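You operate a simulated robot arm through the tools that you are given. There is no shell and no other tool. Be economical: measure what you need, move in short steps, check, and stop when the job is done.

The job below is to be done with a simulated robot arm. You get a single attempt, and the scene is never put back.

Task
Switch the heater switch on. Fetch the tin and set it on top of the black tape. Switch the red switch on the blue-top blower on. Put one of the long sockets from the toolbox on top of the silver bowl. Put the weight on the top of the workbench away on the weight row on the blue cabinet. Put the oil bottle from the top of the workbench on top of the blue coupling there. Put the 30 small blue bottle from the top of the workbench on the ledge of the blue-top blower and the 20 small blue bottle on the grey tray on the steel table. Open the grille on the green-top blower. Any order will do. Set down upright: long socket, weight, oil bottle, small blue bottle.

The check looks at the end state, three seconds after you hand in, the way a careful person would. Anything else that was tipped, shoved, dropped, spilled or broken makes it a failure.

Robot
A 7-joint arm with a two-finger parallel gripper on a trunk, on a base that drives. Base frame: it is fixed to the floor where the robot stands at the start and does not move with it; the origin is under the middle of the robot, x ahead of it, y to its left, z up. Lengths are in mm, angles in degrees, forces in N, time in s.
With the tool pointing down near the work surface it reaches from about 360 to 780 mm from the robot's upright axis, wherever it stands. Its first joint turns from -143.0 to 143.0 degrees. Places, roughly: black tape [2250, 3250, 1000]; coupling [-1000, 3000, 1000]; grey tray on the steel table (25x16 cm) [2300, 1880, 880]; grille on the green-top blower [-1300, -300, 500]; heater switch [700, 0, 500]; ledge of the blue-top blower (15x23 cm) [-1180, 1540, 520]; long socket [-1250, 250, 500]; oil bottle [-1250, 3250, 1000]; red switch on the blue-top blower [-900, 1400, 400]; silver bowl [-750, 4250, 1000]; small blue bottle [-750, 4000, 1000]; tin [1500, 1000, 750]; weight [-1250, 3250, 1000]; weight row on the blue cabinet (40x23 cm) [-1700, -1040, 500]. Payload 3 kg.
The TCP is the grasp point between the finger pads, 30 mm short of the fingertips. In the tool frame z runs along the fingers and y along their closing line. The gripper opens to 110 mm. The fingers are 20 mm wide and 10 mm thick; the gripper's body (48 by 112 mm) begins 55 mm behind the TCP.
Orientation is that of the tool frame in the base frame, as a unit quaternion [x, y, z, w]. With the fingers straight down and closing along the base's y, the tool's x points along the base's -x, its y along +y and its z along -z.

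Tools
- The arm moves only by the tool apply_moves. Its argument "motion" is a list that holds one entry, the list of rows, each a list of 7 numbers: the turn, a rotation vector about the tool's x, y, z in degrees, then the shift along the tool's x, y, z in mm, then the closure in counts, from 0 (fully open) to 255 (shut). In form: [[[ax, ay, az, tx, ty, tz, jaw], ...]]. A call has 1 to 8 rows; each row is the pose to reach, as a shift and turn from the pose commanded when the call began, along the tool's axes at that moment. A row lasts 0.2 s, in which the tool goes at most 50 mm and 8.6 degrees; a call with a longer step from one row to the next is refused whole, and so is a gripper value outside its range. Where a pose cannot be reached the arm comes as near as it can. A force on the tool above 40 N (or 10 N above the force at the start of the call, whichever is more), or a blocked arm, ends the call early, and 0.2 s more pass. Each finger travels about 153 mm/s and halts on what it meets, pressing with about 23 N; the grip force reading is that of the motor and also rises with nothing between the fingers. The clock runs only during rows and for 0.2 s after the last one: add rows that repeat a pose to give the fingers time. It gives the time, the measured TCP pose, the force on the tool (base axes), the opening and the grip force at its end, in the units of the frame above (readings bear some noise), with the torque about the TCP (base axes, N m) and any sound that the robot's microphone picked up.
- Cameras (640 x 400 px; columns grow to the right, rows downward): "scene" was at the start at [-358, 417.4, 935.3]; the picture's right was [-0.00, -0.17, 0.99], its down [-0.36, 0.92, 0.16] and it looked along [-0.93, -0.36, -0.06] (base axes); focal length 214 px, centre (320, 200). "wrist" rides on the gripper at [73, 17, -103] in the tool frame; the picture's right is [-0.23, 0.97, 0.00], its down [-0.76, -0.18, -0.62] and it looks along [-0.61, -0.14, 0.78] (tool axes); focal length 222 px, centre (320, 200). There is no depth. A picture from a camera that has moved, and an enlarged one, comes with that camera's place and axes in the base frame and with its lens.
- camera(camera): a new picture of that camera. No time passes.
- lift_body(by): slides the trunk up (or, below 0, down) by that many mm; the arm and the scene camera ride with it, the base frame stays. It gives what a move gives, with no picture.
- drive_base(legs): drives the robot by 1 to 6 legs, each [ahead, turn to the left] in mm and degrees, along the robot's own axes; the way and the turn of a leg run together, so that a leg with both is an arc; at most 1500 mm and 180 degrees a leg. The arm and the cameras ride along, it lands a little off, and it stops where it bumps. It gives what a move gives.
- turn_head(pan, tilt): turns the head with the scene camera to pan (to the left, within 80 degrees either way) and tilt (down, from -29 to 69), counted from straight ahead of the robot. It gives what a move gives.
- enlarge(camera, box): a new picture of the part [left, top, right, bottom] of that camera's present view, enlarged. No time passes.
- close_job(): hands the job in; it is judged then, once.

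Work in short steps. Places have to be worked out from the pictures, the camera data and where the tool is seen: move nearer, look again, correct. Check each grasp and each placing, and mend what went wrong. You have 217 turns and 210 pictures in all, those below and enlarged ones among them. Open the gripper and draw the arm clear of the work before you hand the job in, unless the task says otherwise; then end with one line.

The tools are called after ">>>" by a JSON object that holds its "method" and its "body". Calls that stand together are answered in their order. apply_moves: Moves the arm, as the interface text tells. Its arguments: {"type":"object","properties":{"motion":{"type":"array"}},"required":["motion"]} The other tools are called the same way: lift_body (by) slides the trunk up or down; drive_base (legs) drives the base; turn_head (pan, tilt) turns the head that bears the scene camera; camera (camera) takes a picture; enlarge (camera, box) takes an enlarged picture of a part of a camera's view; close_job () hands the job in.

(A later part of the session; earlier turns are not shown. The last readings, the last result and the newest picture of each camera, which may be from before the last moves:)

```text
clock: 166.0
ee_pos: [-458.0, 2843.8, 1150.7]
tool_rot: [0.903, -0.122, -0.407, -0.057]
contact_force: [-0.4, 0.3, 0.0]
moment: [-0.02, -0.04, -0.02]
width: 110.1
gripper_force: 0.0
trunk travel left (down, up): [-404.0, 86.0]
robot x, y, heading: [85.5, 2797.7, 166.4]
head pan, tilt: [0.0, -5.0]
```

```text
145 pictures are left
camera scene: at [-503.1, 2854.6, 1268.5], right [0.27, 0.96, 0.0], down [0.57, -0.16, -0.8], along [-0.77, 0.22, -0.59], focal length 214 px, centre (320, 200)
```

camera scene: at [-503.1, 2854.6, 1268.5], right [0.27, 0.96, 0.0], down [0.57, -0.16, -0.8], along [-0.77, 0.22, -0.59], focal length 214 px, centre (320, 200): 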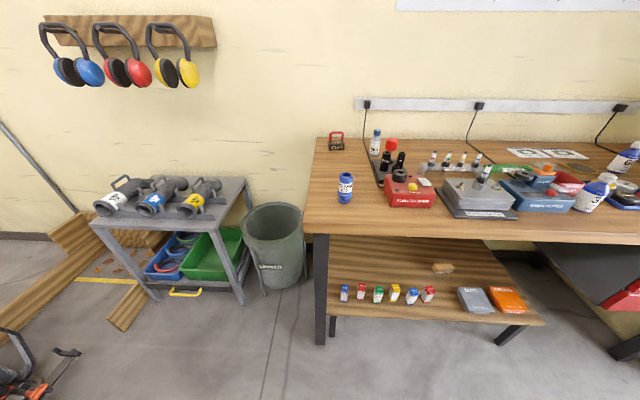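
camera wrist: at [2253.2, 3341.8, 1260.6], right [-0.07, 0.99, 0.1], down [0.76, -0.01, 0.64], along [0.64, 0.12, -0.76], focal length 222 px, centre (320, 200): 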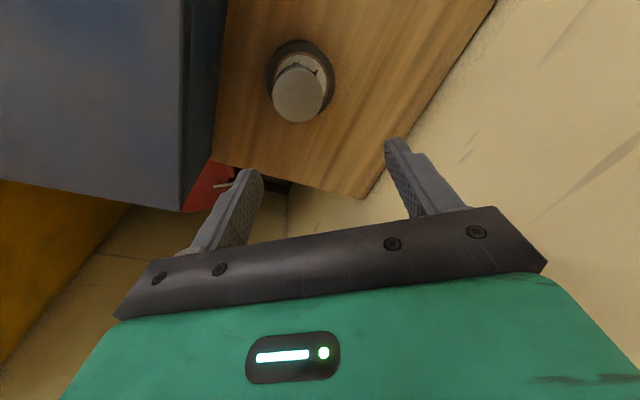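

The bench is in view. I enlarge its parts.

>>> {"method": "enlarge", "body": {"camera": "scene", "box": [300, 110, 460, 230]}}

>>> {"method": "enlarge", "body": {"camera": "scene", "box": [440, 110, 640, 250]}}

```text
3.33 times, centred on (380, 170) of scene
camera zoom: at [-503.1, 2854.6, 1268.5], right [0.27, 0.96, 0.0], down [0.57, -0.16, -0.8], along [-0.77, 0.22, -0.59], focal length 715 px, centre (120, 300)
```

zoom: 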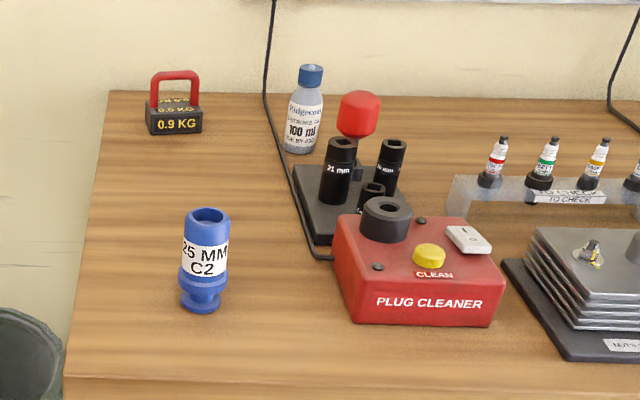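

```text
2.86 times, centred on (540, 180) of scene
camera zoom: at [-503.1, 2854.6, 1268.5], right [0.27, 0.96, 0.0], down [0.57, -0.16, -0.8], along [-0.77, 0.22, -0.59], focal length 613 px, centre (-309, 257)
```

zoom: 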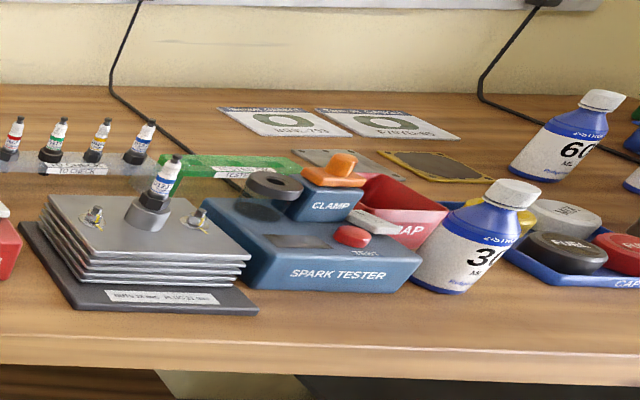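

Identified: blue coupling "25 MM C2", oil bottle "Bridgecoat 100 ml", 0.9 kg weight, bottles 60/30/20. The bench front is square to my heading; advance 600 mm.

>>> {"method": "drive_base", "body": {"legs": [[580, -2]]}}

>>> {"method": "turn_head", "body": {"pan": 0, "tilt": 15}}

>>> {"method": "camera", "body": {"camera": "scene"}}

>>> {"method": "camera", "body": {"camera": "wrist"}}

```text
clock: 169.3
ee_pos: [-1028.7, 3012.9, 1152.0]
tool_rot: [0.9, -0.14, -0.407, -0.065]
contact_force: [-0.2, -0.2, -0.6]
moment: [0.03, -0.01, -0.01]
width: 110.0
gripper_force: 0.0
trunk travel left (down, up): [-404.0, 86.0]
robot x, y, heading: [-484.4, 2943.6, 164.4]
head pan, tilt: [0.0, -5.0]
```

```text
clock: 170.2
ee_pos: [-1029.0, 3013.3, 1151.6]
tool_rot: [0.901, -0.14, -0.406, -0.065]
contact_force: [0.1, -0.3, -0.1]
moment: [-0.02, -0.02, 0.0]
width: 109.8
gripper_force: 0.1
trunk travel left (down, up): [-404.0, 86.0]
robot x, y, heading: [-487.4, 2943.6, 164.6]
head pan, tilt: [0.0, 15.0]
```

```text
142 pictures are left
camera scene: at [-1056.7, 3022.0, 1241.2], right [0.3, 0.95, 0.0], down [0.79, -0.25, -0.55], along [-0.53, 0.17, -0.83], focal length 214 px, centre (320, 200)
```

scene: 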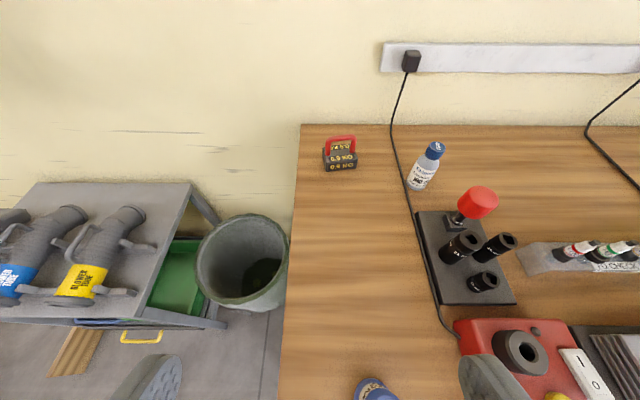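

```text
141 pictures are left
camera wrist: at [-914.4, 2959.8, 1166.6], right [-0.44, -0.88, 0.17], down [0.02, 0.18, 0.98], along [-0.9, 0.44, -0.06], focal length 222 px, centre (320, 200)
```

wrist: 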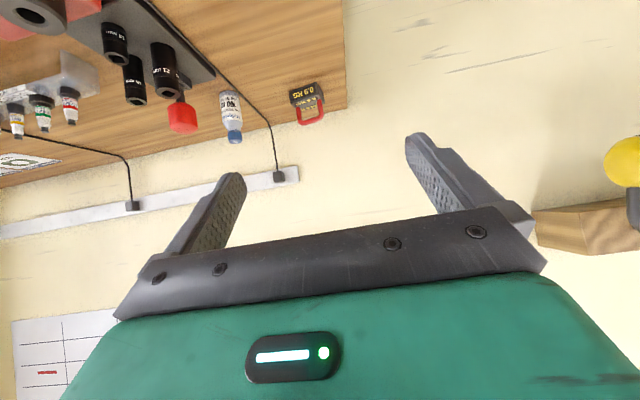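

Weight ≈[-1375,3178], bottle ≈[-1275,3320], coupling ≈[-1006,3080], bench z≈860. I need the base partly under the shelf north of the left leg; I back out, straighten the hand, and S-curve in.

>>> {"method": "drive_base", "body": {"legs": [[-400, 0]]}}

>>> {"method": "apply_moves", "body": {"motion": [[[0, 8, 0, 10, 0, -11, 0], [0, 16, 0, 20, 0, -22, 0], [0, 24, 0, 30, 0, -33, 0], [0, 32, 0, 40, 0, -45, 0], [0, 40, 0, 50, 0, -56, 0], [0, 48, 0, 60, 0, -67, 0]]]}}

>>> {"method": "drive_base", "body": {"legs": [[0, -36], [350, 0], [0, 36]]}}

>>> {"method": "turn_head", "body": {"pan": 0, "tilt": -29}}

>>> {"method": "camera", "body": {"camera": "scene"}}

```text
clock: 172.6
ee_pos: [-651.2, 2907.3, 1152.6]
tool_rot: [0.901, -0.14, -0.406, -0.065]
contact_force: [0.7, 0.1, -0.2]
moment: [0.0, 0.02, 0.0]
width: 109.9
gripper_force: 0.1
trunk travel left (down, up): [-404.0, 86.0]
robot x, y, heading: [-110.0, 2834.5, 164.6]
head pan, tilt: [0.0, 15.0]
```

```text
clock: 174.0
ee_pos: [-564.0, 2879.3, 1155.0]
tool_rot: [0.988, -0.153, -0.004, -0.002]
contact_force: [-0.6, 0.3, 0.2]
moment: [0.02, -0.01, 0.01]
width: 110.0
gripper_force: 0.1
trunk travel left (down, up): [-404.0, 86.0]
robot x, y, heading: [-108.7, 2838.8, 164.3]
head pan, tilt: [0.0, 15.0]
```

```text
clock: 179.8
ee_pos: [-783.8, 3151.7, 1153.0]
tool_rot: [0.988, -0.152, -0.005, -0.003]
contact_force: [-0.4, -0.6, 0.2]
moment: [-0.06, 0.02, -0.02]
width: 110.0
gripper_force: 0.1
trunk travel left (down, up): [-404.0, 86.0]
robot x, y, heading: [-323.4, 3124.6, 164.1]
head pan, tilt: [0.0, 15.0]
```

```text
clock: 180.9
ee_pos: [-782.7, 3152.4, 1152.9]
tool_rot: [0.988, -0.154, -0.005, -0.002]
contact_force: [0.0, -0.1, 0.0]
moment: [-0.02, -0.02, -0.05]
width: 110.2
gripper_force: 0.1
trunk travel left (down, up): [-404.0, 86.0]
robot x, y, heading: [-325.7, 3125.1, 164.6]
head pan, tilt: [0.0, -28.6]
```

```text
140 pictures are left
camera scene: at [-925.9, 3196.5, 1218.4], right [0.3, 0.95, 0.0], down [0.83, -0.26, -0.49], along [-0.46, 0.15, -0.87], focal length 214 px, centre (320, 200)
```

scene: 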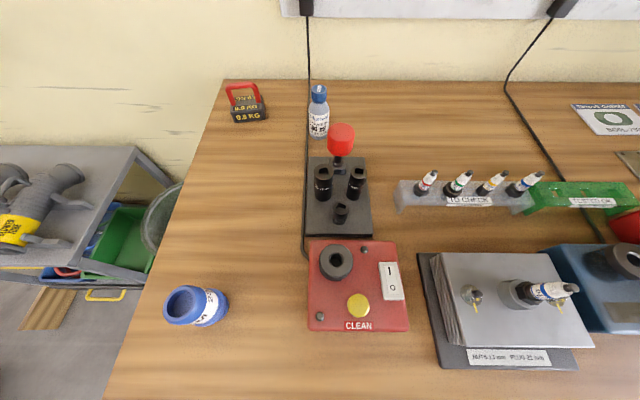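

Advance under the shelf edge.

>>> {"method": "drive_base", "body": {"legs": [[260, 0], [70, 0]]}}

>>> {"method": "turn_head", "body": {"pan": 0, "tilt": 0}}

>>> {"method": "camera", "body": {"camera": "scene"}}

```text
clock: 183.3
ee_pos: [-1098.3, 3240.5, 1154.4]
tool_rot: [0.988, -0.153, -0.005, -0.003]
contact_force: [-0.2, 0.1, 0.3]
moment: [0.0, 0.06, -0.03]
width: 110.0
gripper_force: 0.0
trunk travel left (down, up): [-404.0, 86.0]
robot x, y, heading: [-638.7, 3213.8, 164.3]
head pan, tilt: [0.0, -28.6]
```

```text
clock: 184.3
ee_pos: [-1097.6, 3240.2, 1153.7]
tool_rot: [0.988, -0.153, -0.005, -0.002]
contact_force: [-0.3, -0.4, -0.7]
moment: [0.01, 0.0, -0.01]
width: 109.8
gripper_force: 0.1
trunk travel left (down, up): [-404.0, 86.0]
robot x, y, heading: [-637.4, 3213.8, 164.2]
head pan, tilt: [0.0, 0.0]
```

```text
139 pictures are left
camera scene: at [-1202.4, 3272.9, 1195.6], right [0.3, 0.95, 0.0], down [0.95, -0.3, -0.01], along [-0.01, 0.01, -1.0], focal length 214 px, centre (320, 200)
```

scene: 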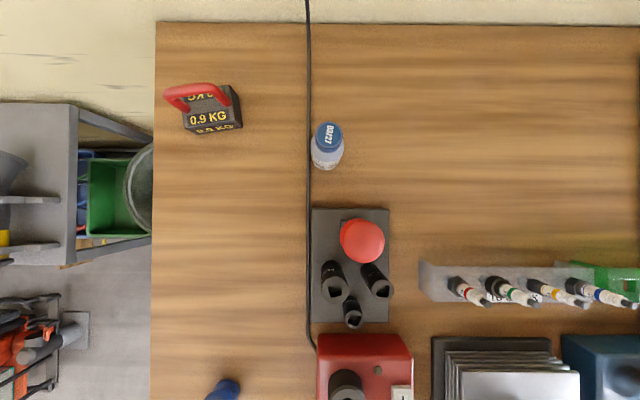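

Oil bottle at ≈[-1265, 3306]. I move above it.

>>> {"method": "apply_moves", "body": {"motion": [[[0, 0, 0, -45, -3, 0, 60], [0, 0, 0, -90, -6, 0, 60], [0, 0, 0, -135, -9, 0, 60], [0, 0, 0, -179, -12, 0, 60], [0, 0, 0, -179, -12, 40, 60], [0, 0, 0, -179, -12, 80, 60]]]}}

>>> {"method": "camera", "body": {"camera": "wrist"}}

>>> {"method": "turn_head", "body": {"pan": 0, "tilt": 30}}

>>> {"method": "camera", "body": {"camera": "scene"}}

```text
clock: 185.7
ee_pos: [-1265.6, 3310.2, 1078.2]
tool_rot: [0.988, -0.153, -0.005, -0.003]
contact_force: [0.2, 0.2, 0.5]
moment: [0.01, 0.05, 0.02]
width: 84.4
gripper_force: 0.0
trunk travel left (down, up): [-404.0, 86.0]
robot x, y, heading: [-637.0, 3213.9, 164.5]
head pan, tilt: [0.0, 0.0]
```

```text
138 pictures are left
camera wrist: at [-1200.3, 3271.3, 1180.1], right [-0.51, -0.86, 0.0], down [-0.67, 0.4, 0.63], along [-0.54, 0.32, -0.78], focal length 222 px, centre (320, 200)
```

wrist: 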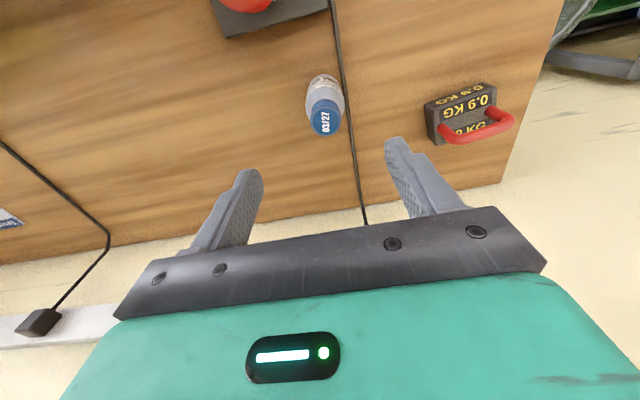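

```text
clock: 186.6
ee_pos: [-1264.1, 3309.5, 1078.3]
tool_rot: [0.988, -0.153, -0.005, -0.003]
contact_force: [0.5, -0.3, -0.3]
moment: [0.02, 0.03, -0.01]
width: 84.2
gripper_force: 0.1
trunk travel left (down, up): [-404.0, 86.0]
robot x, y, heading: [-639.5, 3214.3, 164.0]
head pan, tilt: [0.0, 30.0]
```

```text
137 pictures are left
camera scene: at [-1323.4, 3327.5, 1118.4], right [0.3, 0.95, 0.0], down [0.83, -0.26, 0.49], along [0.47, -0.15, -0.87], focal length 214 px, centre (320, 200)
```

scene: 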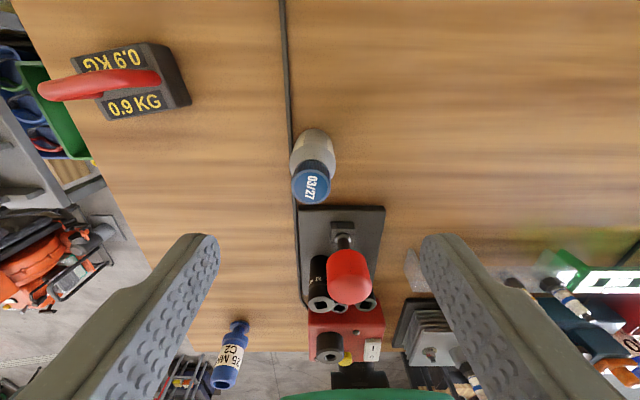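

Cap top at ≈[-1261, 3302, 976]. Descend to TCP z≈930 and grip.

>>> {"method": "apply_moves", "body": {"motion": [[[0, 0, 0, 5, 6, 45, 60], [0, 0, 0, 5, 6, 90, 60], [0, 0, 0, 5, 6, 125, 60], [0, 0, 0, 5, 6, 147, 60], [0, 0, 0, 5, 6, 147, 110], [0, 0, 0, 5, 6, 147, 160], [0, 0, 0, 5, 6, 147, 210], [0, 0, 0, 5, 6, 147, 230]]]}}

>>> {"method": "camera", "body": {"camera": "scene"}}

```text
clock: 188.4
ee_pos: [-1265.3, 3304.0, 930.3]
tool_rot: [0.988, -0.153, -0.005, -0.002]
contact_force: [-1.4, -0.7, 2.5]
moment: [-0.1, 0.07, 0.0]
width: 39.1
gripper_force: 22.7
trunk travel left (down, up): [-404.0, 86.0]
robot x, y, heading: [-638.4, 3218.7, 164.2]
head pan, tilt: [0.0, 30.0]
```

```text
136 pictures are left
camera scene: at [-1323.4, 3321.8, 970.4], right [0.3, 0.95, 0.0], down [0.83, -0.26, 0.49], along [0.47, -0.15, -0.87], focal length 214 px, centre (320, 200)
```

scene: 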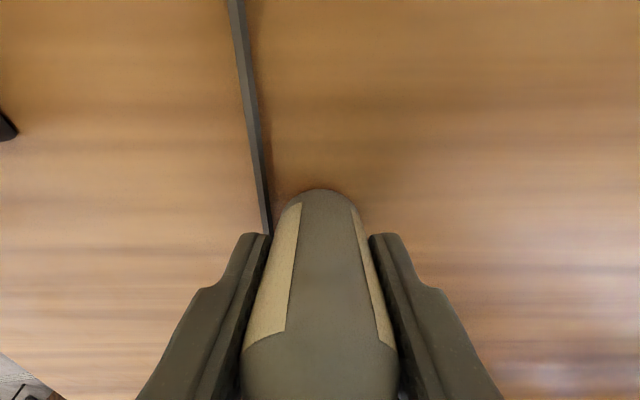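

Gripped (39 mm). Lift it, then back the base a little so the coupling (top ≈[-983, 3066, 968]) is in comfortable reach.

>>> {"method": "apply_moves", "body": {"motion": [[[0, 0, 0, 0, 0, -30, 230], [0, 0, 0, 0, 0, -75, 230], [0, 0, 0, 0, 0, -120, 230], [0, 0, 0, 0, 0, -160, 230], [0, 0, 0, 0, 0, -190, 230]]]}}

>>> {"method": "drive_base", "body": {"legs": [[-140, 0]]}}

>>> {"method": "camera", "body": {"camera": "scene"}}

>>> {"method": "camera", "body": {"camera": "wrist"}}

```text
clock: 189.6
ee_pos: [-1262.4, 3301.8, 1122.0]
tool_rot: [0.988, -0.153, -0.005, -0.002]
contact_force: [-1.0, -0.4, -0.3]
moment: [-0.04, 0.0, 0.01]
width: 38.7
gripper_force: 22.3
trunk travel left (down, up): [-404.0, 86.0]
robot x, y, heading: [-635.6, 3210.8, 164.6]
head pan, tilt: [0.0, 30.0]
```

```text
clock: 190.9
ee_pos: [-1127.2, 3261.7, 1121.5]
tool_rot: [0.988, -0.153, -0.004, -0.002]
contact_force: [-0.5, -1.0, -2.1]
moment: [-0.05, 0.04, 0.01]
width: 39.0
gripper_force: 23.1
trunk travel left (down, up): [-404.0, 86.0]
robot x, y, heading: [-502.7, 3174.0, 164.5]
head pan, tilt: [0.0, 30.0]
```

```text
135 pictures are left
camera scene: at [-1185.9, 3281.5, 1162.2], right [0.3, 0.95, 0.0], down [0.83, -0.26, 0.49], along [0.47, -0.15, -0.87], focal length 214 px, centre (320, 200)
```

scene: 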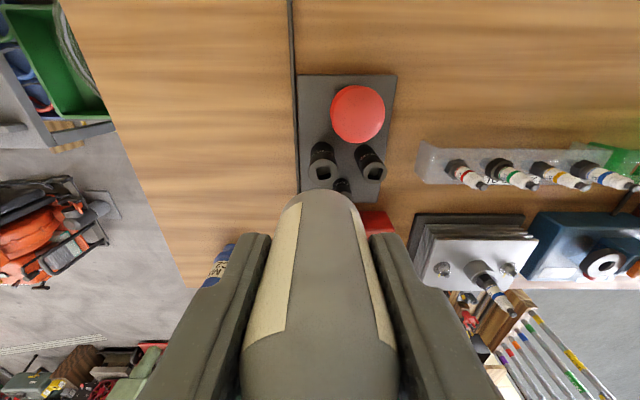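

```text
134 pictures are left
camera wrist: at [-1062.7, 3225.2, 1224.6], right [-0.51, -0.86, 0.0], down [-0.67, 0.4, 0.63], along [-0.54, 0.32, -0.78], focal length 222 px, centre (320, 200)
```

wrist: 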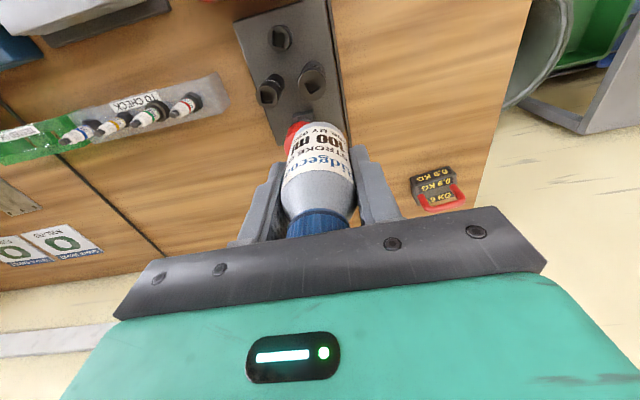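

>>> {"method": "apply_moves", "body": {"motion": [[[0, 0, 0, 33, 24, 0, 230], [0, 0, 0, 66, 48, 0, 230], [0, 0, 0, 99, 72, 0, 230], [0, 0, 0, 132, 96, 0, 230], [0, 0, 0, 165, 120, 0, 230], [0, 0, 0, 196, 143, 0, 230]]]}}

>>> {"method": "turn_head", "body": {"pan": 0, "tilt": 10}}

>>> {"method": "camera", "body": {"camera": "scene"}}

>>> {"method": "camera", "body": {"camera": "wrist"}}

```text
clock: 192.3
ee_pos: [-983.0, 3066.9, 1120.9]
tool_rot: [0.988, -0.153, -0.005, -0.003]
contact_force: [-1.0, 0.3, -1.8]
moment: [0.01, -0.02, 0.0]
width: 39.1
gripper_force: 23.6
trunk travel left (down, up): [-404.0, 86.0]
robot x, y, heading: [-499.0, 3176.2, 164.4]
head pan, tilt: [0.0, 30.0]
```

```text
clock: 193.2
ee_pos: [-983.7, 3067.5, 1121.1]
tool_rot: [0.988, -0.152, -0.005, -0.002]
contact_force: [-0.1, 0.6, -0.7]
moment: [0.0, 0.0, 0.0]
width: 38.9
gripper_force: 23.3
trunk travel left (down, up): [-404.0, 86.0]
robot x, y, heading: [-501.0, 3175.7, 164.1]
head pan, tilt: [0.0, 10.0]
```

```text
133 pictures are left
camera scene: at [-1073.6, 3094.9, 1158.9], right [0.3, 0.95, 0.0], down [0.94, -0.3, 0.16], along [0.16, -0.05, -0.99], focal length 214 px, centre (320, 200)
```

scene: 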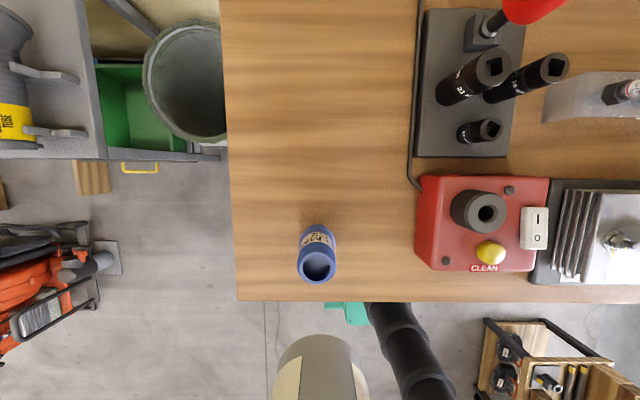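

```text
132 pictures are left
camera wrist: at [-919.7, 3028.8, 1223.6], right [-0.51, -0.86, 0.0], down [-0.67, 0.4, 0.63], along [-0.54, 0.32, -0.78], focal length 222 px, centre (320, 200)
```

wrist: 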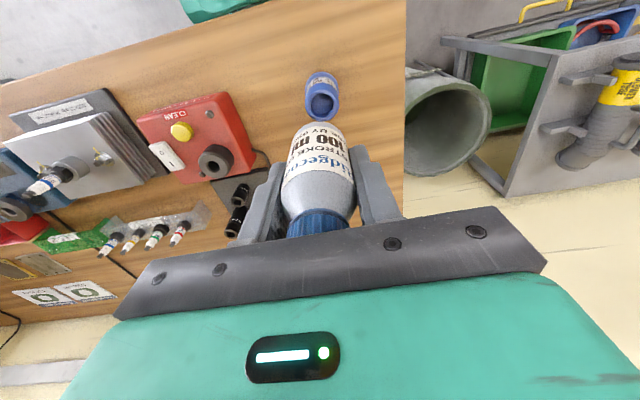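

Coupling top ≈[-981, 3062.5, 962]. Correct 4 mm and lower most of the way, then look.

>>> {"method": "apply_moves", "body": {"motion": [[[0, 0, 0, 0, 4, 35, 230], [0, 0, 0, 0, 4, 65, 230], [0, 0, 0, 0, 4, 72, 230]]]}}

>>> {"method": "camera", "body": {"camera": "scene"}}

>>> {"method": "camera", "body": {"camera": "wrist"}}

```text
clock: 194.0
ee_pos: [-986.8, 3065.3, 1046.9]
tool_rot: [0.988, -0.152, -0.005, -0.002]
contact_force: [-0.1, 0.0, -1.0]
moment: [0.01, -0.03, -0.04]
width: 38.6
gripper_force: 23.4
trunk travel left (down, up): [-404.0, 86.0]
robot x, y, heading: [-504.2, 3178.5, 164.3]
head pan, tilt: [0.0, 10.0]
```

```text
131 pictures are left
camera scene: at [-1076.7, 3092.5, 1084.3], right [0.3, 0.95, 0.0], down [0.94, -0.3, 0.16], along [0.16, -0.05, -0.99], focal length 214 px, centre (320, 200)
```

scene: 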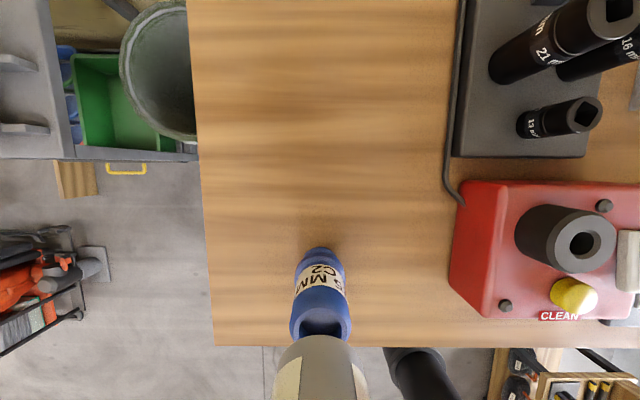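

```text
130 pictures are left
camera wrist: at [-922.6, 3026.5, 1149.0], right [-0.51, -0.86, 0.0], down [-0.67, 0.4, 0.63], along [-0.54, 0.32, -0.78], focal length 222 px, centre (320, 200)
```

wrist: 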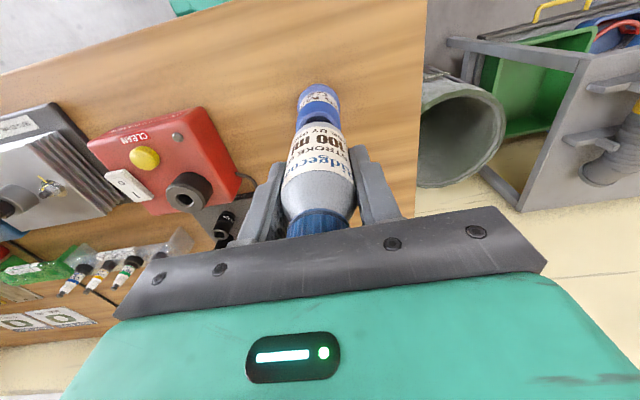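

>>> {"method": "enlarge", "body": {"camera": "scene", "box": [260, 280, 400, 400]}}

>>> {"method": "enlarge", "body": {"camera": "wrist", "box": [260, 70, 380, 170]}}

```text
3.33 times, centred on (330, 340) of scene
camera zoom: at [-1076.7, 3092.5, 1084.3], right [0.3, 0.95, 0.0], down [0.94, -0.3, 0.16], along [0.16, -0.05, -0.99], focal length 715 px, centre (287, -267)
```

zoom: 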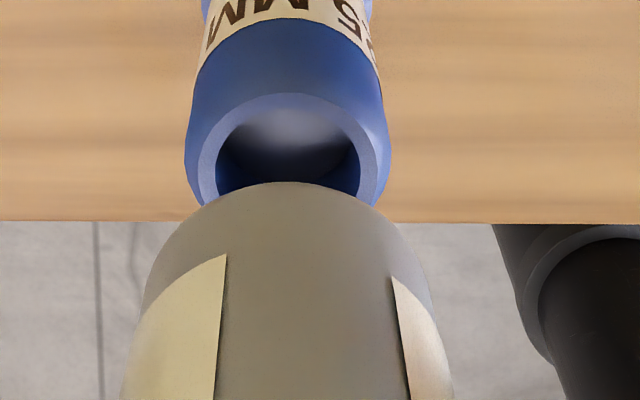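

```text
4.00 times, centred on (320, 120) of wrist
camera zoom: at [-922.6, 3026.5, 1149.0], right [-0.51, -0.86, 0.0], down [-0.67, 0.4, 0.63], along [-0.54, 0.32, -0.78], focal length 888 px, centre (320, 520)
```

zoom: 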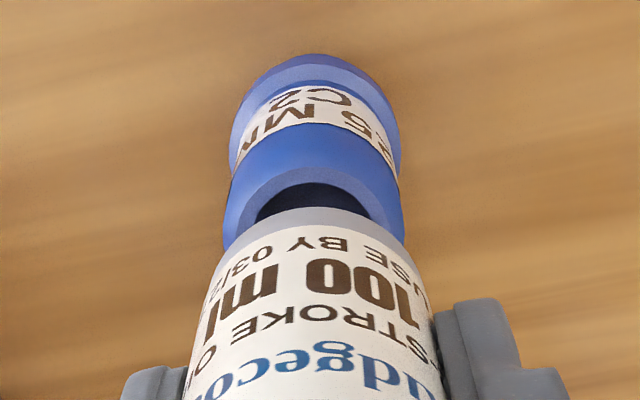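

Bottle bottom seems at ≈990; shift ~5 mm toward the robot to center, and lower gently.

>>> {"method": "apply_moves", "body": {"motion": [[[0, 0, 0, 5, 1, 5, 230], [0, 0, 0, 5, 1, 11, 230], [0, 0, 0, 5, 1, 15, 230], [0, 0, 0, 5, 1, 19, 230]]]}}

>>> {"method": "enlarge", "body": {"camera": "wrist", "box": [260, 70, 380, 170]}}

>>> {"method": "enlarge", "body": {"camera": "scene", "box": [260, 280, 400, 400]}}

```text
clock: 195.0
ee_pos: [-981.2, 3061.4, 1028.5]
tool_rot: [0.988, -0.152, -0.004, -0.002]
contact_force: [-1.0, 0.7, -1.7]
moment: [0.01, 0.0, -0.01]
width: 38.8
gripper_force: 22.6
trunk travel left (down, up): [-404.0, 86.0]
robot x, y, heading: [-500.7, 3176.0, 164.5]
head pan, tilt: [0.0, 10.0]
```

```text
4.00 times, centred on (320, 120) of wrist
camera zoom: at [-916.7, 3023.4, 1130.6], right [-0.51, -0.86, 0.0], down [-0.67, 0.4, 0.63], along [-0.54, 0.32, -0.78], focal length 888 px, centre (320, 520)
```

zoom: 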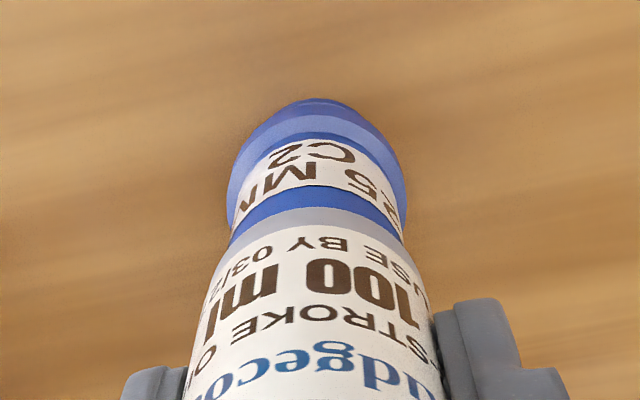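

```text
3.33 times, centred on (330, 340) of scene
camera zoom: at [-1070.7, 3089.4, 1065.9], right [0.3, 0.95, 0.0], down [0.94, -0.3, 0.16], along [0.16, -0.05, -0.99], focal length 715 px, centre (287, -267)
```

zoom: 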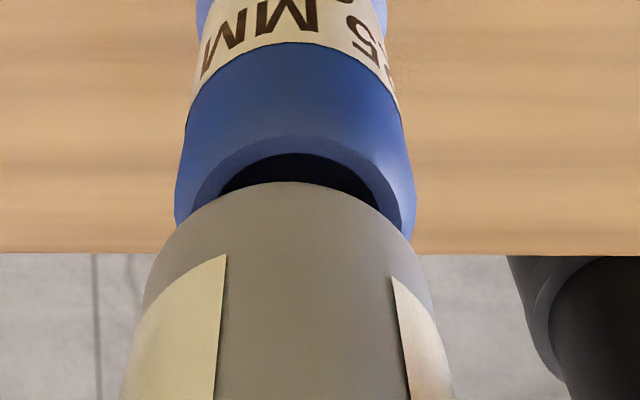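

Still a small gap. Lower 7 mm more and compare.

>>> {"method": "apply_moves", "body": {"motion": [[[0, 0, 0, 0, 0, 3, 230], [0, 0, 0, 0, 0, 6, 230]]]}}

>>> {"method": "enlarge", "body": {"camera": "wrist", "box": [260, 70, 380, 170]}}

>>> {"method": "enlarge", "body": {"camera": "scene", "box": [260, 280, 400, 400]}}

```text
clock: 195.6
ee_pos: [-982.0, 3062.5, 1022.9]
tool_rot: [0.988, -0.152, -0.005, -0.004]
contact_force: [-0.3, 0.0, -1.4]
moment: [-0.02, 0.01, -0.01]
width: 39.0
gripper_force: 23.2
trunk travel left (down, up): [-404.0, 86.0]
robot x, y, heading: [-499.5, 3176.7, 164.4]
head pan, tilt: [0.0, 10.0]
```

```text
4.00 times, centred on (320, 120) of wrist
camera zoom: at [-916.9, 3024.0, 1125.1], right [-0.51, -0.86, 0.0], down [-0.67, 0.4, 0.63], along [-0.54, 0.32, -0.78], focal length 888 px, centre (320, 520)
```

zoom: 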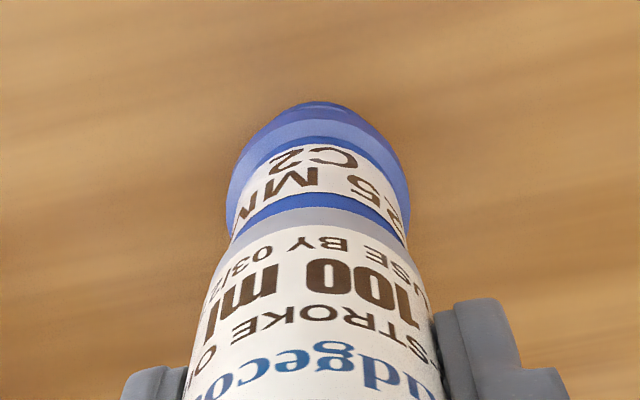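

```text
3.33 times, centred on (330, 340) of scene
camera zoom: at [-1071.0, 3090.0, 1060.5], right [0.3, 0.95, 0.0], down [0.94, -0.3, 0.16], along [0.16, -0.05, -0.99], focal length 715 px, centre (287, -267)
```

zoom: 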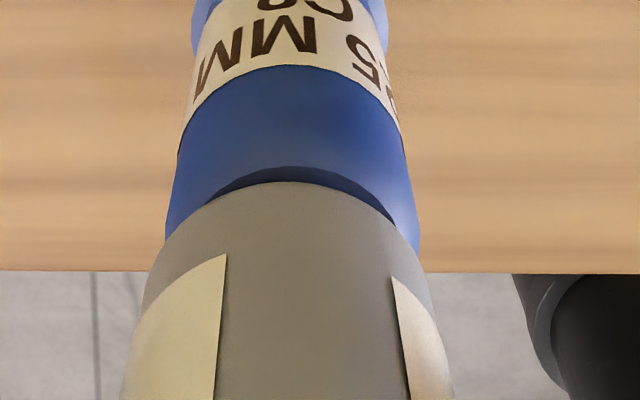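

Centered; lower to contact.

>>> {"method": "apply_moves", "body": {"motion": [[[0, 0, 0, 0, 0, 2, 230], [0, 0, 0, 0, 0, 4, 230], [0, 0, 0, 0, 0, 6, 230], [0, 0, 0, 0, 0, 8, 230], [0, 0, 0, 0, 0, 10, 230], [0, 0, 0, 0, 0, 12, 230]]]}}

>>> {"method": "enlarge", "body": {"camera": "scene", "box": [260, 280, 400, 400]}}

```text
clock: 196.3
ee_pos: [-982.5, 3062.4, 1021.3]
tool_rot: [0.988, -0.152, -0.008, -0.001]
contact_force: [3.6, 1.0, 21.9]
moment: [0.07, -0.33, 0.0]
width: 38.8
gripper_force: 22.7
trunk travel left (down, up): [-404.0, 86.0]
robot x, y, heading: [-502.0, 3176.9, 164.5]
head pan, tilt: [0.0, 10.0]
stopped in row 3: the force on the tool passed its limit at 44 N (the readings are from after the stop); the commanded pose is now the measured one
```

```text
3.33 times, centred on (330, 340) of scene
camera zoom: at [-1071.0, 3089.7, 1060.1], right [0.3, 0.95, 0.0], down [0.94, -0.3, 0.16], along [0.15, -0.05, -0.99], focal length 715 px, centre (287, -267)
```

zoom: 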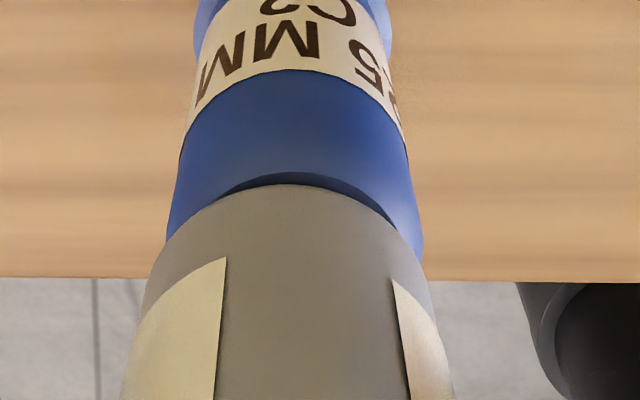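

Contact. Release gently and look before withdrawing.

>>> {"method": "apply_moves", "body": {"motion": [[[0, 0, 0, 0, 0, -1, 200], [0, 0, 0, 0, 0, -1, 165], [0, 0, 0, 0, 0, -1, 155], [0, 0, 0, 0, 0, -1, 145], [0, 0, 0, 0, 0, -1, 125], [0, 0, 0, 0, 0, -1, 105]]]}}

>>> {"method": "camera", "body": {"camera": "scene"}}

>>> {"method": "camera", "body": {"camera": "wrist"}}

```text
clock: 197.7
ee_pos: [-983.2, 3062.7, 1020.5]
tool_rot: [0.988, -0.153, -0.007, 0.0]
contact_force: [1.9, 0.9, 13.5]
moment: [0.0, -0.08, -0.01]
width: 64.7
gripper_force: 0.1
trunk travel left (down, up): [-404.0, 86.0]
robot x, y, heading: [-503.7, 3175.3, 164.2]
head pan, tilt: [0.0, 10.0]
```

```text
122 pictures are left
camera scene: at [-1072.0, 3089.6, 1060.2], right [0.3, 0.95, 0.0], down [0.94, -0.3, 0.16], along [0.15, -0.05, -0.99], focal length 214 px, centre (320, 200)
```

scene: 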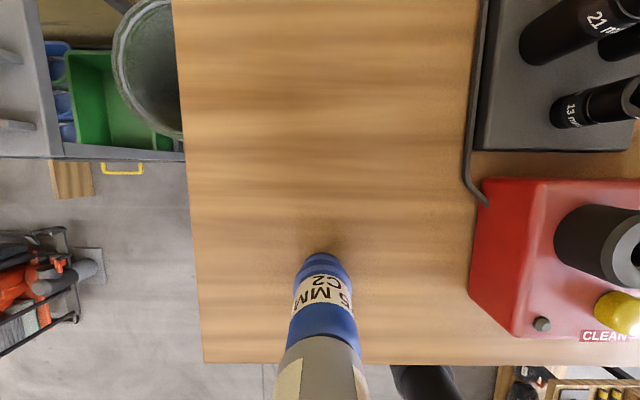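

```text
121 pictures are left
camera wrist: at [-917.6, 3023.7, 1124.1], right [-0.51, -0.86, 0.0], down [-0.66, 0.4, 0.63], along [-0.55, 0.32, -0.77], focal length 222 px, centre (320, 200)
```

wrist: 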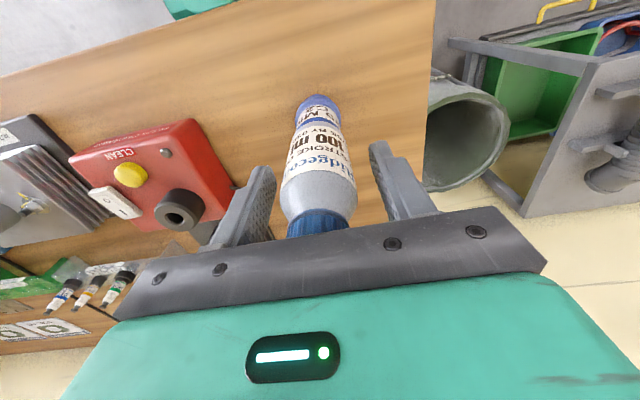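

Bottle stands free. Raise the hand straight up.

>>> {"method": "apply_moves", "body": {"motion": [[[0, 0, 0, 0, 0, -10, 90], [0, 0, 0, 0, 0, -30, 60], [0, 0, 0, 0, 0, -65, 50], [0, 0, 0, 0, 0, -105, 50], [0, 0, 0, 0, 0, -145, 50]]]}}

>>> {"method": "camera", "body": {"camera": "wrist"}}

>>> {"method": "camera", "body": {"camera": "scene"}}

```text
clock: 198.9
ee_pos: [-979.9, 3062.5, 1166.3]
tool_rot: [0.988, -0.153, -0.007, -0.002]
contact_force: [-0.3, 0.4, -0.5]
moment: [0.0, 0.01, 0.03]
width: 88.4
gripper_force: 0.0
trunk travel left (down, up): [-404.0, 86.0]
robot x, y, heading: [-503.2, 3176.2, 164.1]
head pan, tilt: [0.0, 10.0]
```

```text
120 pictures are left
camera wrist: at [-914.1, 3024.7, 1269.7], right [-0.51, -0.86, 0.0], down [-0.66, 0.4, 0.63], along [-0.55, 0.32, -0.77], focal length 222 px, centre (320, 200)
```

wrist: 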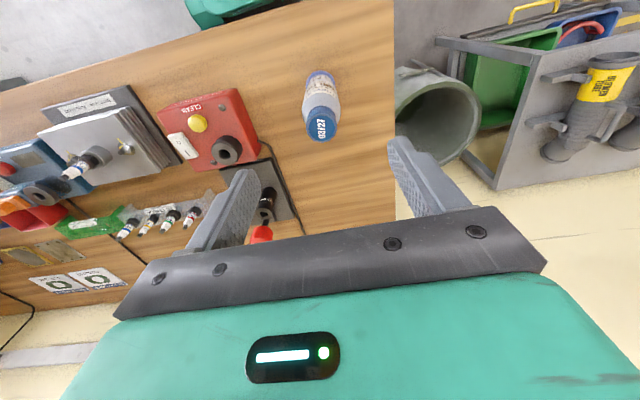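

```text
119 pictures are left
camera scene: at [-1068.4, 3090.6, 1205.7], right [0.3, 0.95, 0.0], down [0.94, -0.3, 0.16], along [0.15, -0.05, -0.99], focal length 214 px, centre (320, 200)
```

scene: 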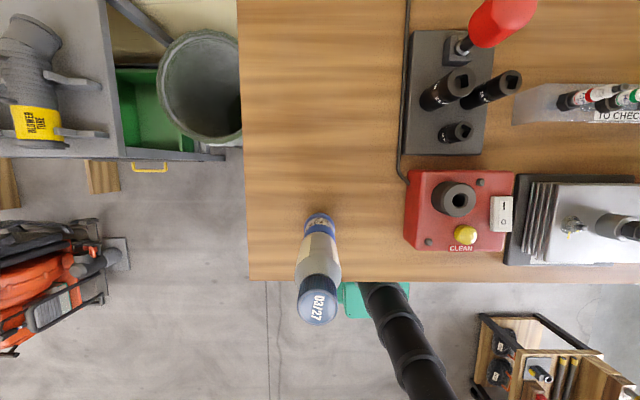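

The oil bottle stands upright on the coupling. Next the weight: move the hand north then forward, and drive back in.

>>> {"method": "apply_moves", "body": {"motion": [[[0, 0, 0, 0, -45, 0, 50], [0, 0, 0, 0, -90, 0, 50], [0, 0, 0, 0, -135, 0, 50], [0, 0, 0, -30, -165, 0, 50], [0, 0, 0, -70, -165, 0, 50], [0, 0, 0, -110, -165, 0, 50], [0, 0, 0, -150, -165, 0, 50]]]}}

>>> {"method": "drive_base", "body": {"legs": [[150, 0]]}}

>>> {"method": "turn_head", "body": {"pan": -15, "tilt": 5}}

>>> {"method": "camera", "body": {"camera": "scene"}}

>>> {"method": "camera", "body": {"camera": "wrist"}}

```text
clock: 200.5
ee_pos: [-1074.3, 3260.2, 1167.9]
tool_rot: [0.988, -0.152, -0.007, -0.002]
contact_force: [0.2, 0.7, -0.2]
moment: [0.01, 0.03, 0.01]
width: 88.2
gripper_force: 0.0
trunk travel left (down, up): [-404.0, 86.0]
robot x, y, heading: [-503.1, 3182.6, 164.0]
head pan, tilt: [0.0, 10.0]
```

```text
clock: 201.9
ee_pos: [-1213.4, 3299.7, 1166.5]
tool_rot: [0.988, -0.153, -0.008, -0.002]
contact_force: [-0.3, -0.2, 0.2]
moment: [0.03, 0.02, 0.0]
width: 88.2
gripper_force: 0.1
trunk travel left (down, up): [-404.0, 86.0]
robot x, y, heading: [-639.9, 3218.4, 164.2]
head pan, tilt: [0.0, 10.0]
```

```text
clock: 202.6
ee_pos: [-1214.0, 3300.1, 1167.8]
tool_rot: [0.988, -0.153, -0.006, -0.002]
contact_force: [0.6, 0.2, 0.3]
moment: [0.0, 0.02, -0.04]
width: 88.8
gripper_force: 0.1
trunk travel left (down, up): [-404.0, 86.0]
robot x, y, heading: [-645.5, 3216.3, 164.2]
head pan, tilt: [-15.0, 5.0]
```

```text
118 pictures are left
camera scene: at [-1303.7, 3352.9, 1211.2], right [0.3, 0.92, 0.26], down [0.94, -0.32, 0.07], along [0.15, 0.22, -0.96], focal length 214 px, centre (320, 200)
```

scene: 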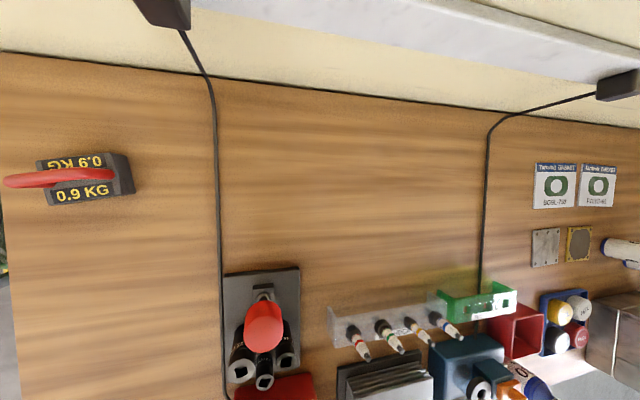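

```text
117 pictures are left
camera wrist: at [-1148.9, 3262.0, 1270.8], right [-0.51, -0.86, 0.0], down [-0.66, 0.4, 0.63], along [-0.55, 0.32, -0.77], focal length 222 px, centre (320, 200)
```

wrist: 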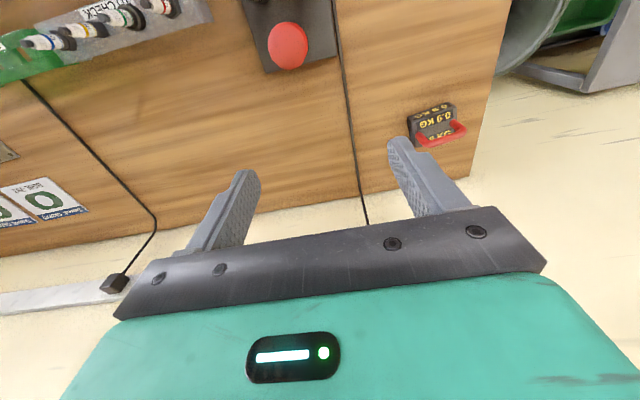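

Weight handle bar centre ≈[-1367, 3171, 940], along the bench. I yaw 90° so the fingers close across the bar and move over it.

>>> {"method": "apply_moves", "body": {"motion": [[[0, 0, -8.5, -20, 32, 10, 100], [0, 0, -17, -40, 64, 20, 100], [0, 0, -25.5, -60, 96, 30, 100], [0, 0, -34, -80, 128, 40, 100], [0, 0, -42.5, -100, 160, 50, 100], [0, 0, -51, -107, 169, 60, 100], [0, 0, -59.5, -107, 169, 70, 100], [0, 0, -68, -107, 169, 80, 100]]]}}

>>> {"method": "apply_moves", "body": {"motion": [[[0, 0, -8, 0, 0, 10, 100], [0, 0, -16, 0, 0, 20, 100], [0, 0, -22, 0, 0, 30, 100]]]}}

>>> {"method": "camera", "body": {"camera": "wrist"}}

>>> {"method": "turn_head", "body": {"pan": 0, "tilt": 25}}

>>> {"method": "camera", "body": {"camera": "scene"}}

```text
clock: 204.4
ee_pos: [-1368.0, 3171.3, 1090.4]
tool_rot: [0.904, 0.427, -0.004, -0.005]
contact_force: [-1.0, -0.8, 0.6]
moment: [0.01, 0.0, 0.02]
width: 67.0
gripper_force: 0.0
trunk travel left (down, up): [-404.0, 86.0]
robot x, y, heading: [-643.9, 3215.6, 164.5]
head pan, tilt: [-15.0, 5.0]
```

```text
clock: 205.2
ee_pos: [-1369.1, 3170.4, 1059.2]
tool_rot: [0.806, 0.592, -0.003, -0.006]
contact_force: [-0.1, -0.2, -0.3]
moment: [0.02, -0.02, 0.0]
width: 66.9
gripper_force: 0.0
trunk travel left (down, up): [-404.0, 86.0]
robot x, y, heading: [-643.9, 3215.6, 164.3]
head pan, tilt: [-15.0, 5.0]
```

```text
116 pictures are left
camera wrist: at [-1330.4, 3234.5, 1162.6], right [0.86, -0.51, -0.01], down [-0.39, -0.68, 0.62], along [-0.33, -0.53, -0.78], focal length 222 px, centre (320, 200)
```

wrist: 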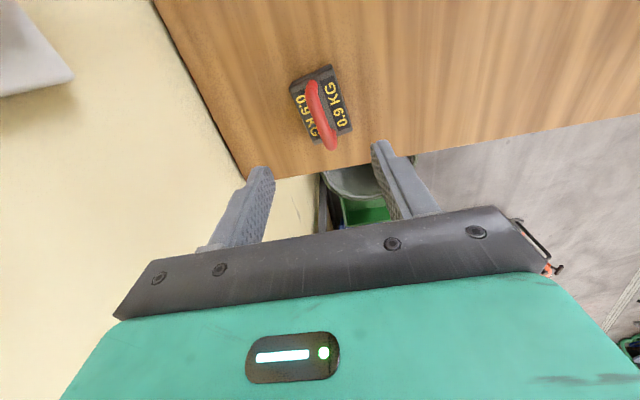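

```text
clock: 206.1
ee_pos: [-1368.9, 3171.9, 1059.3]
tool_rot: [0.807, 0.59, -0.003, -0.006]
contact_force: [-0.4, -0.4, 0.3]
moment: [-0.01, 0.04, 0.01]
width: 66.8
gripper_force: 0.1
trunk travel left (down, up): [-404.0, 86.0]
robot x, y, heading: [-641.7, 3218.0, 164.4]
head pan, tilt: [0.0, 25.0]
```

```text
115 pictures are left
camera scene: at [-1390.3, 3103.7, 1097.2], right [-0.95, 0.3, 0.01], down [0.28, 0.86, 0.42], along [0.12, 0.41, -0.91], focal length 214 px, centre (320, 200)
```

scene: 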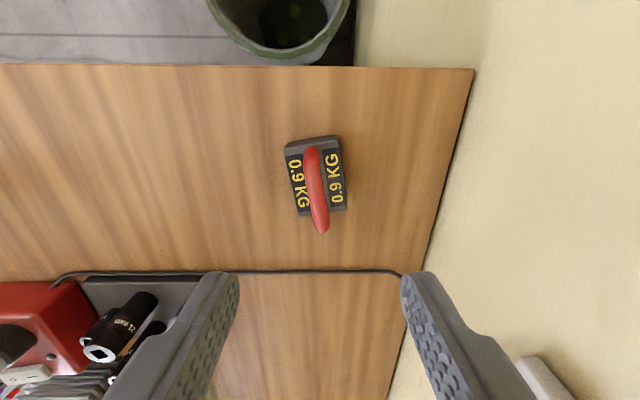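

Aligned. Descend to TCP z≈937 and close.

>>> {"method": "apply_moves", "body": {"motion": [[[0, 0, 0, 0, 0, 45, 100], [0, 0, 0, 0, 0, 90, 100], [0, 0, 0, 0, 0, 112, 100], [0, 0, 0, 0, 0, 122, 100], [0, 0, 0, 0, 0, 122, 150], [0, 0, 0, 0, 0, 122, 200], [0, 0, 0, 0, 0, 122, 250], [0, 0, 0, 0, 0, 122, 255]]]}}

>>> {"method": "camera", "body": {"camera": "scene"}}

>>> {"method": "camera", "body": {"camera": "wrist"}}

```text
clock: 207.9
ee_pos: [-1371.8, 3170.7, 937.3]
tool_rot: [0.807, 0.59, -0.003, -0.006]
contact_force: [0.6, -1.9, 0.5]
moment: [-0.23, -0.05, 0.06]
width: 52.7
gripper_force: 23.4
trunk travel left (down, up): [-404.0, 86.0]
robot x, y, heading: [-640.2, 3216.3, 164.2]
head pan, tilt: [0.0, 25.0]
```

```text
114 pictures are left
camera scene: at [-1393.0, 3103.8, 974.5], right [-0.95, 0.3, 0.01], down [0.28, 0.86, 0.42], along [0.12, 0.41, -0.91], focal length 214 px, centre (320, 200)
```

scene: 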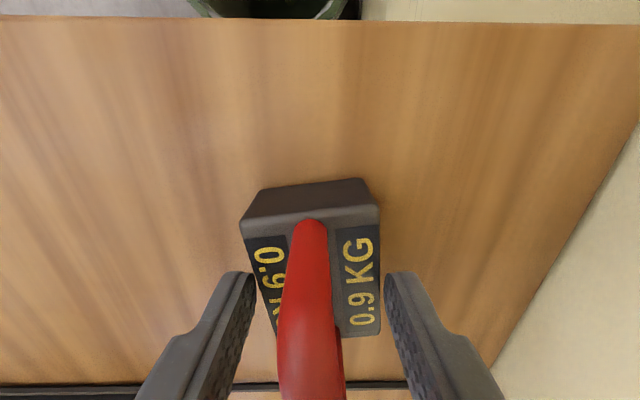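

```text
113 pictures are left
camera wrist: at [-1333.2, 3234.6, 1039.9], right [0.86, -0.51, -0.01], down [-0.39, -0.68, 0.62], along [-0.33, -0.53, -0.78], focal length 222 px, centre (320, 200)
```

wrist: 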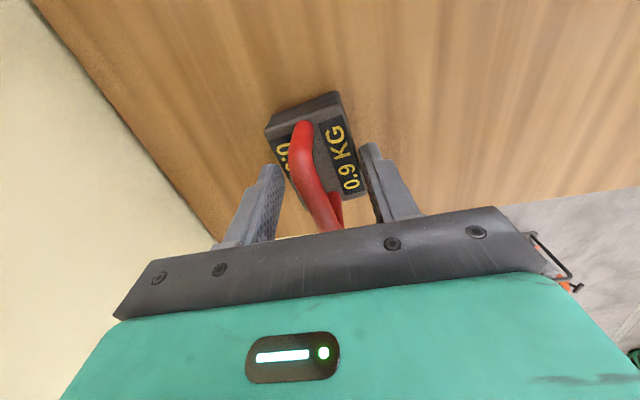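

Fingers caught the block's top (52 mm). I'd rather hold the handle bar: open, raise 14 mm, close again.

>>> {"method": "apply_moves", "body": {"motion": [[[0, 0, 0, 0, 0, 0, 110], [0, 0, 0, 0, 0, -14, 100], [0, 0, 0, 3, 0, -14, 150], [0, 0, 0, 3, 0, -14, 200], [0, 0, 0, 3, 0, -14, 250], [0, 0, 0, 3, 0, -14, 255], [0, 0, 0, 3, 0, -14, 255]]]}}

>>> {"method": "camera", "body": {"camera": "scene"}}

```text
clock: 209.5
ee_pos: [-1369.3, 3173.9, 952.7]
tool_rot: [0.807, 0.59, -0.003, -0.006]
contact_force: [-1.5, 2.1, 3.3]
moment: [0.25, -0.03, 0.14]
width: 11.7
gripper_force: 23.0
trunk travel left (down, up): [-404.0, 86.0]
robot x, y, heading: [-642.7, 3216.2, 164.3]
head pan, tilt: [0.0, 25.0]
```

```text
112 pictures are left
camera scene: at [-1390.6, 3107.7, 990.1], right [-0.95, 0.3, 0.01], down [0.28, 0.86, 0.42], along [0.12, 0.41, -0.91], focal length 214 px, centre (320, 200)
```

scene: 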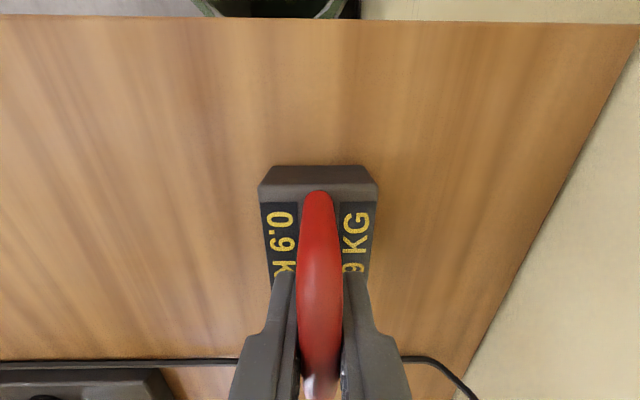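

Handle held (11.7 mm). Lift, then trunk up, shift north to avoid the oil bottle, and retract.

>>> {"method": "apply_moves", "body": {"motion": [[[0, 0, 0, 0, 0, -20, 255], [0, 0, 0, 0, 0, -60, 255], [0, 0, 0, 0, 0, -105, 255], [0, 0, 0, 0, 0, -150, 255]]]}}

>>> {"method": "lift_body", "body": {"by": 85}}

>>> {"method": "camera", "body": {"camera": "scene"}}

>>> {"method": "apply_moves", "body": {"motion": [[[0, 0, 0, 40, 20, 0, 255], [0, 0, 0, 80, 40, 0, 255], [0, 0, 0, 120, 60, 0, 255], [0, 0, 0, 130, 105, 0, 255], [0, 0, 0, 130, 150, 0, 255], [0, 0, 0, 110, 190, 0, 255], [0, 0, 0, 80, 225, 0, 255], [0, 0, 0, 50, 260, 0, 255]]]}}

```text
clock: 210.5
ee_pos: [-1368.3, 3174.9, 1100.6]
tool_rot: [0.807, 0.591, -0.003, -0.005]
contact_force: [0.0, -0.1, -8.7]
moment: [0.01, -0.06, 0.0]
width: 11.6
gripper_force: 23.0
trunk travel left (down, up): [-404.0, 86.0]
robot x, y, heading: [-644.6, 3213.9, 163.7]
head pan, tilt: [0.0, 25.0]
```

```text
clock: 211.7
ee_pos: [-1368.9, 3174.3, 1185.6]
tool_rot: [0.807, 0.59, -0.003, -0.006]
contact_force: [0.6, -0.1, -8.5]
moment: [0.03, -0.03, -0.01]
width: 11.3
gripper_force: 23.3
trunk travel left (down, up): [-489.0, 1.0]
robot x, y, heading: [-640.7, 3214.1, 164.2]
head pan, tilt: [0.0, 25.0]
```

```text
111 pictures are left
camera scene: at [-1388.7, 3107.4, 1222.8], right [-0.95, 0.3, 0.01], down [0.28, 0.86, 0.42], along [0.12, 0.41, -0.91], focal length 214 px, centre (320, 200)
```

scene: 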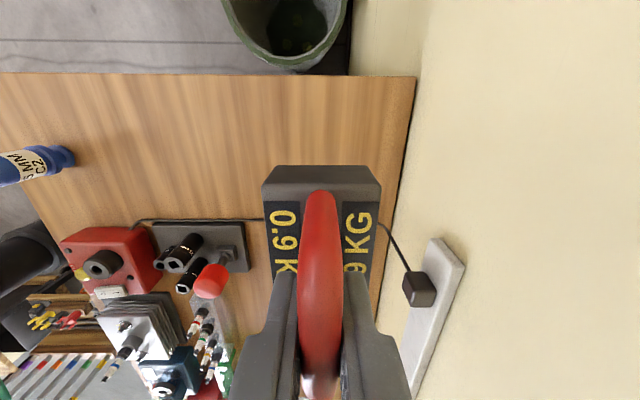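

```text
clock: 213.5
ee_pos: [-1107.0, 3145.2, 1179.5]
tool_rot: [0.807, 0.59, -0.004, -0.006]
contact_force: [0.7, -0.3, -9.0]
moment: [0.0, -0.01, 0.03]
width: 11.9
gripper_force: 23.9
trunk travel left (down, up): [-489.0, 1.0]
robot x, y, heading: [-642.3, 3212.5, 164.2]
head pan, tilt: [0.0, 25.0]
```

Shift a bit more north for bottle clearance, then back out and head south.

>>> {"method": "apply_moves", "body": {"motion": [[[0, 0, 0, 45, 0, 0, 255], [0, 0, 0, 90, 0, 0, 255]]]}}

>>> {"method": "drive_base", "body": {"legs": [[-560, 0], [0, 53], [0, 53]]}}

```text
clock: 214.1
ee_pos: [-1078.4, 3232.0, 1180.9]
tool_rot: [0.807, 0.59, -0.003, -0.007]
contact_force: [-0.3, -0.8, -8.8]
moment: [0.05, -0.03, -0.02]
width: 11.6
gripper_force: 23.4
trunk travel left (down, up): [-489.0, 1.0]
robot x, y, heading: [-643.0, 3218.5, 164.5]
head pan, tilt: [0.0, 25.0]
```

```text
clock: 222.0
ee_pos: [-19.7, 2634.7, 1181.8]
tool_rot: [0.048, 0.999, -0.006, 0.0]
contact_force: [-1.5, -1.0, -10.0]
moment: [-0.01, -0.03, 0.02]
width: 11.5
gripper_force: 22.6
trunk travel left (down, up): [-489.0, 1.0]
robot x, y, heading: [-166.3, 3074.6, -94.0]
head pan, tilt: [0.0, 25.0]
stopped in leg 3: the robot was blocked; the commanded pose is now the measured one
```

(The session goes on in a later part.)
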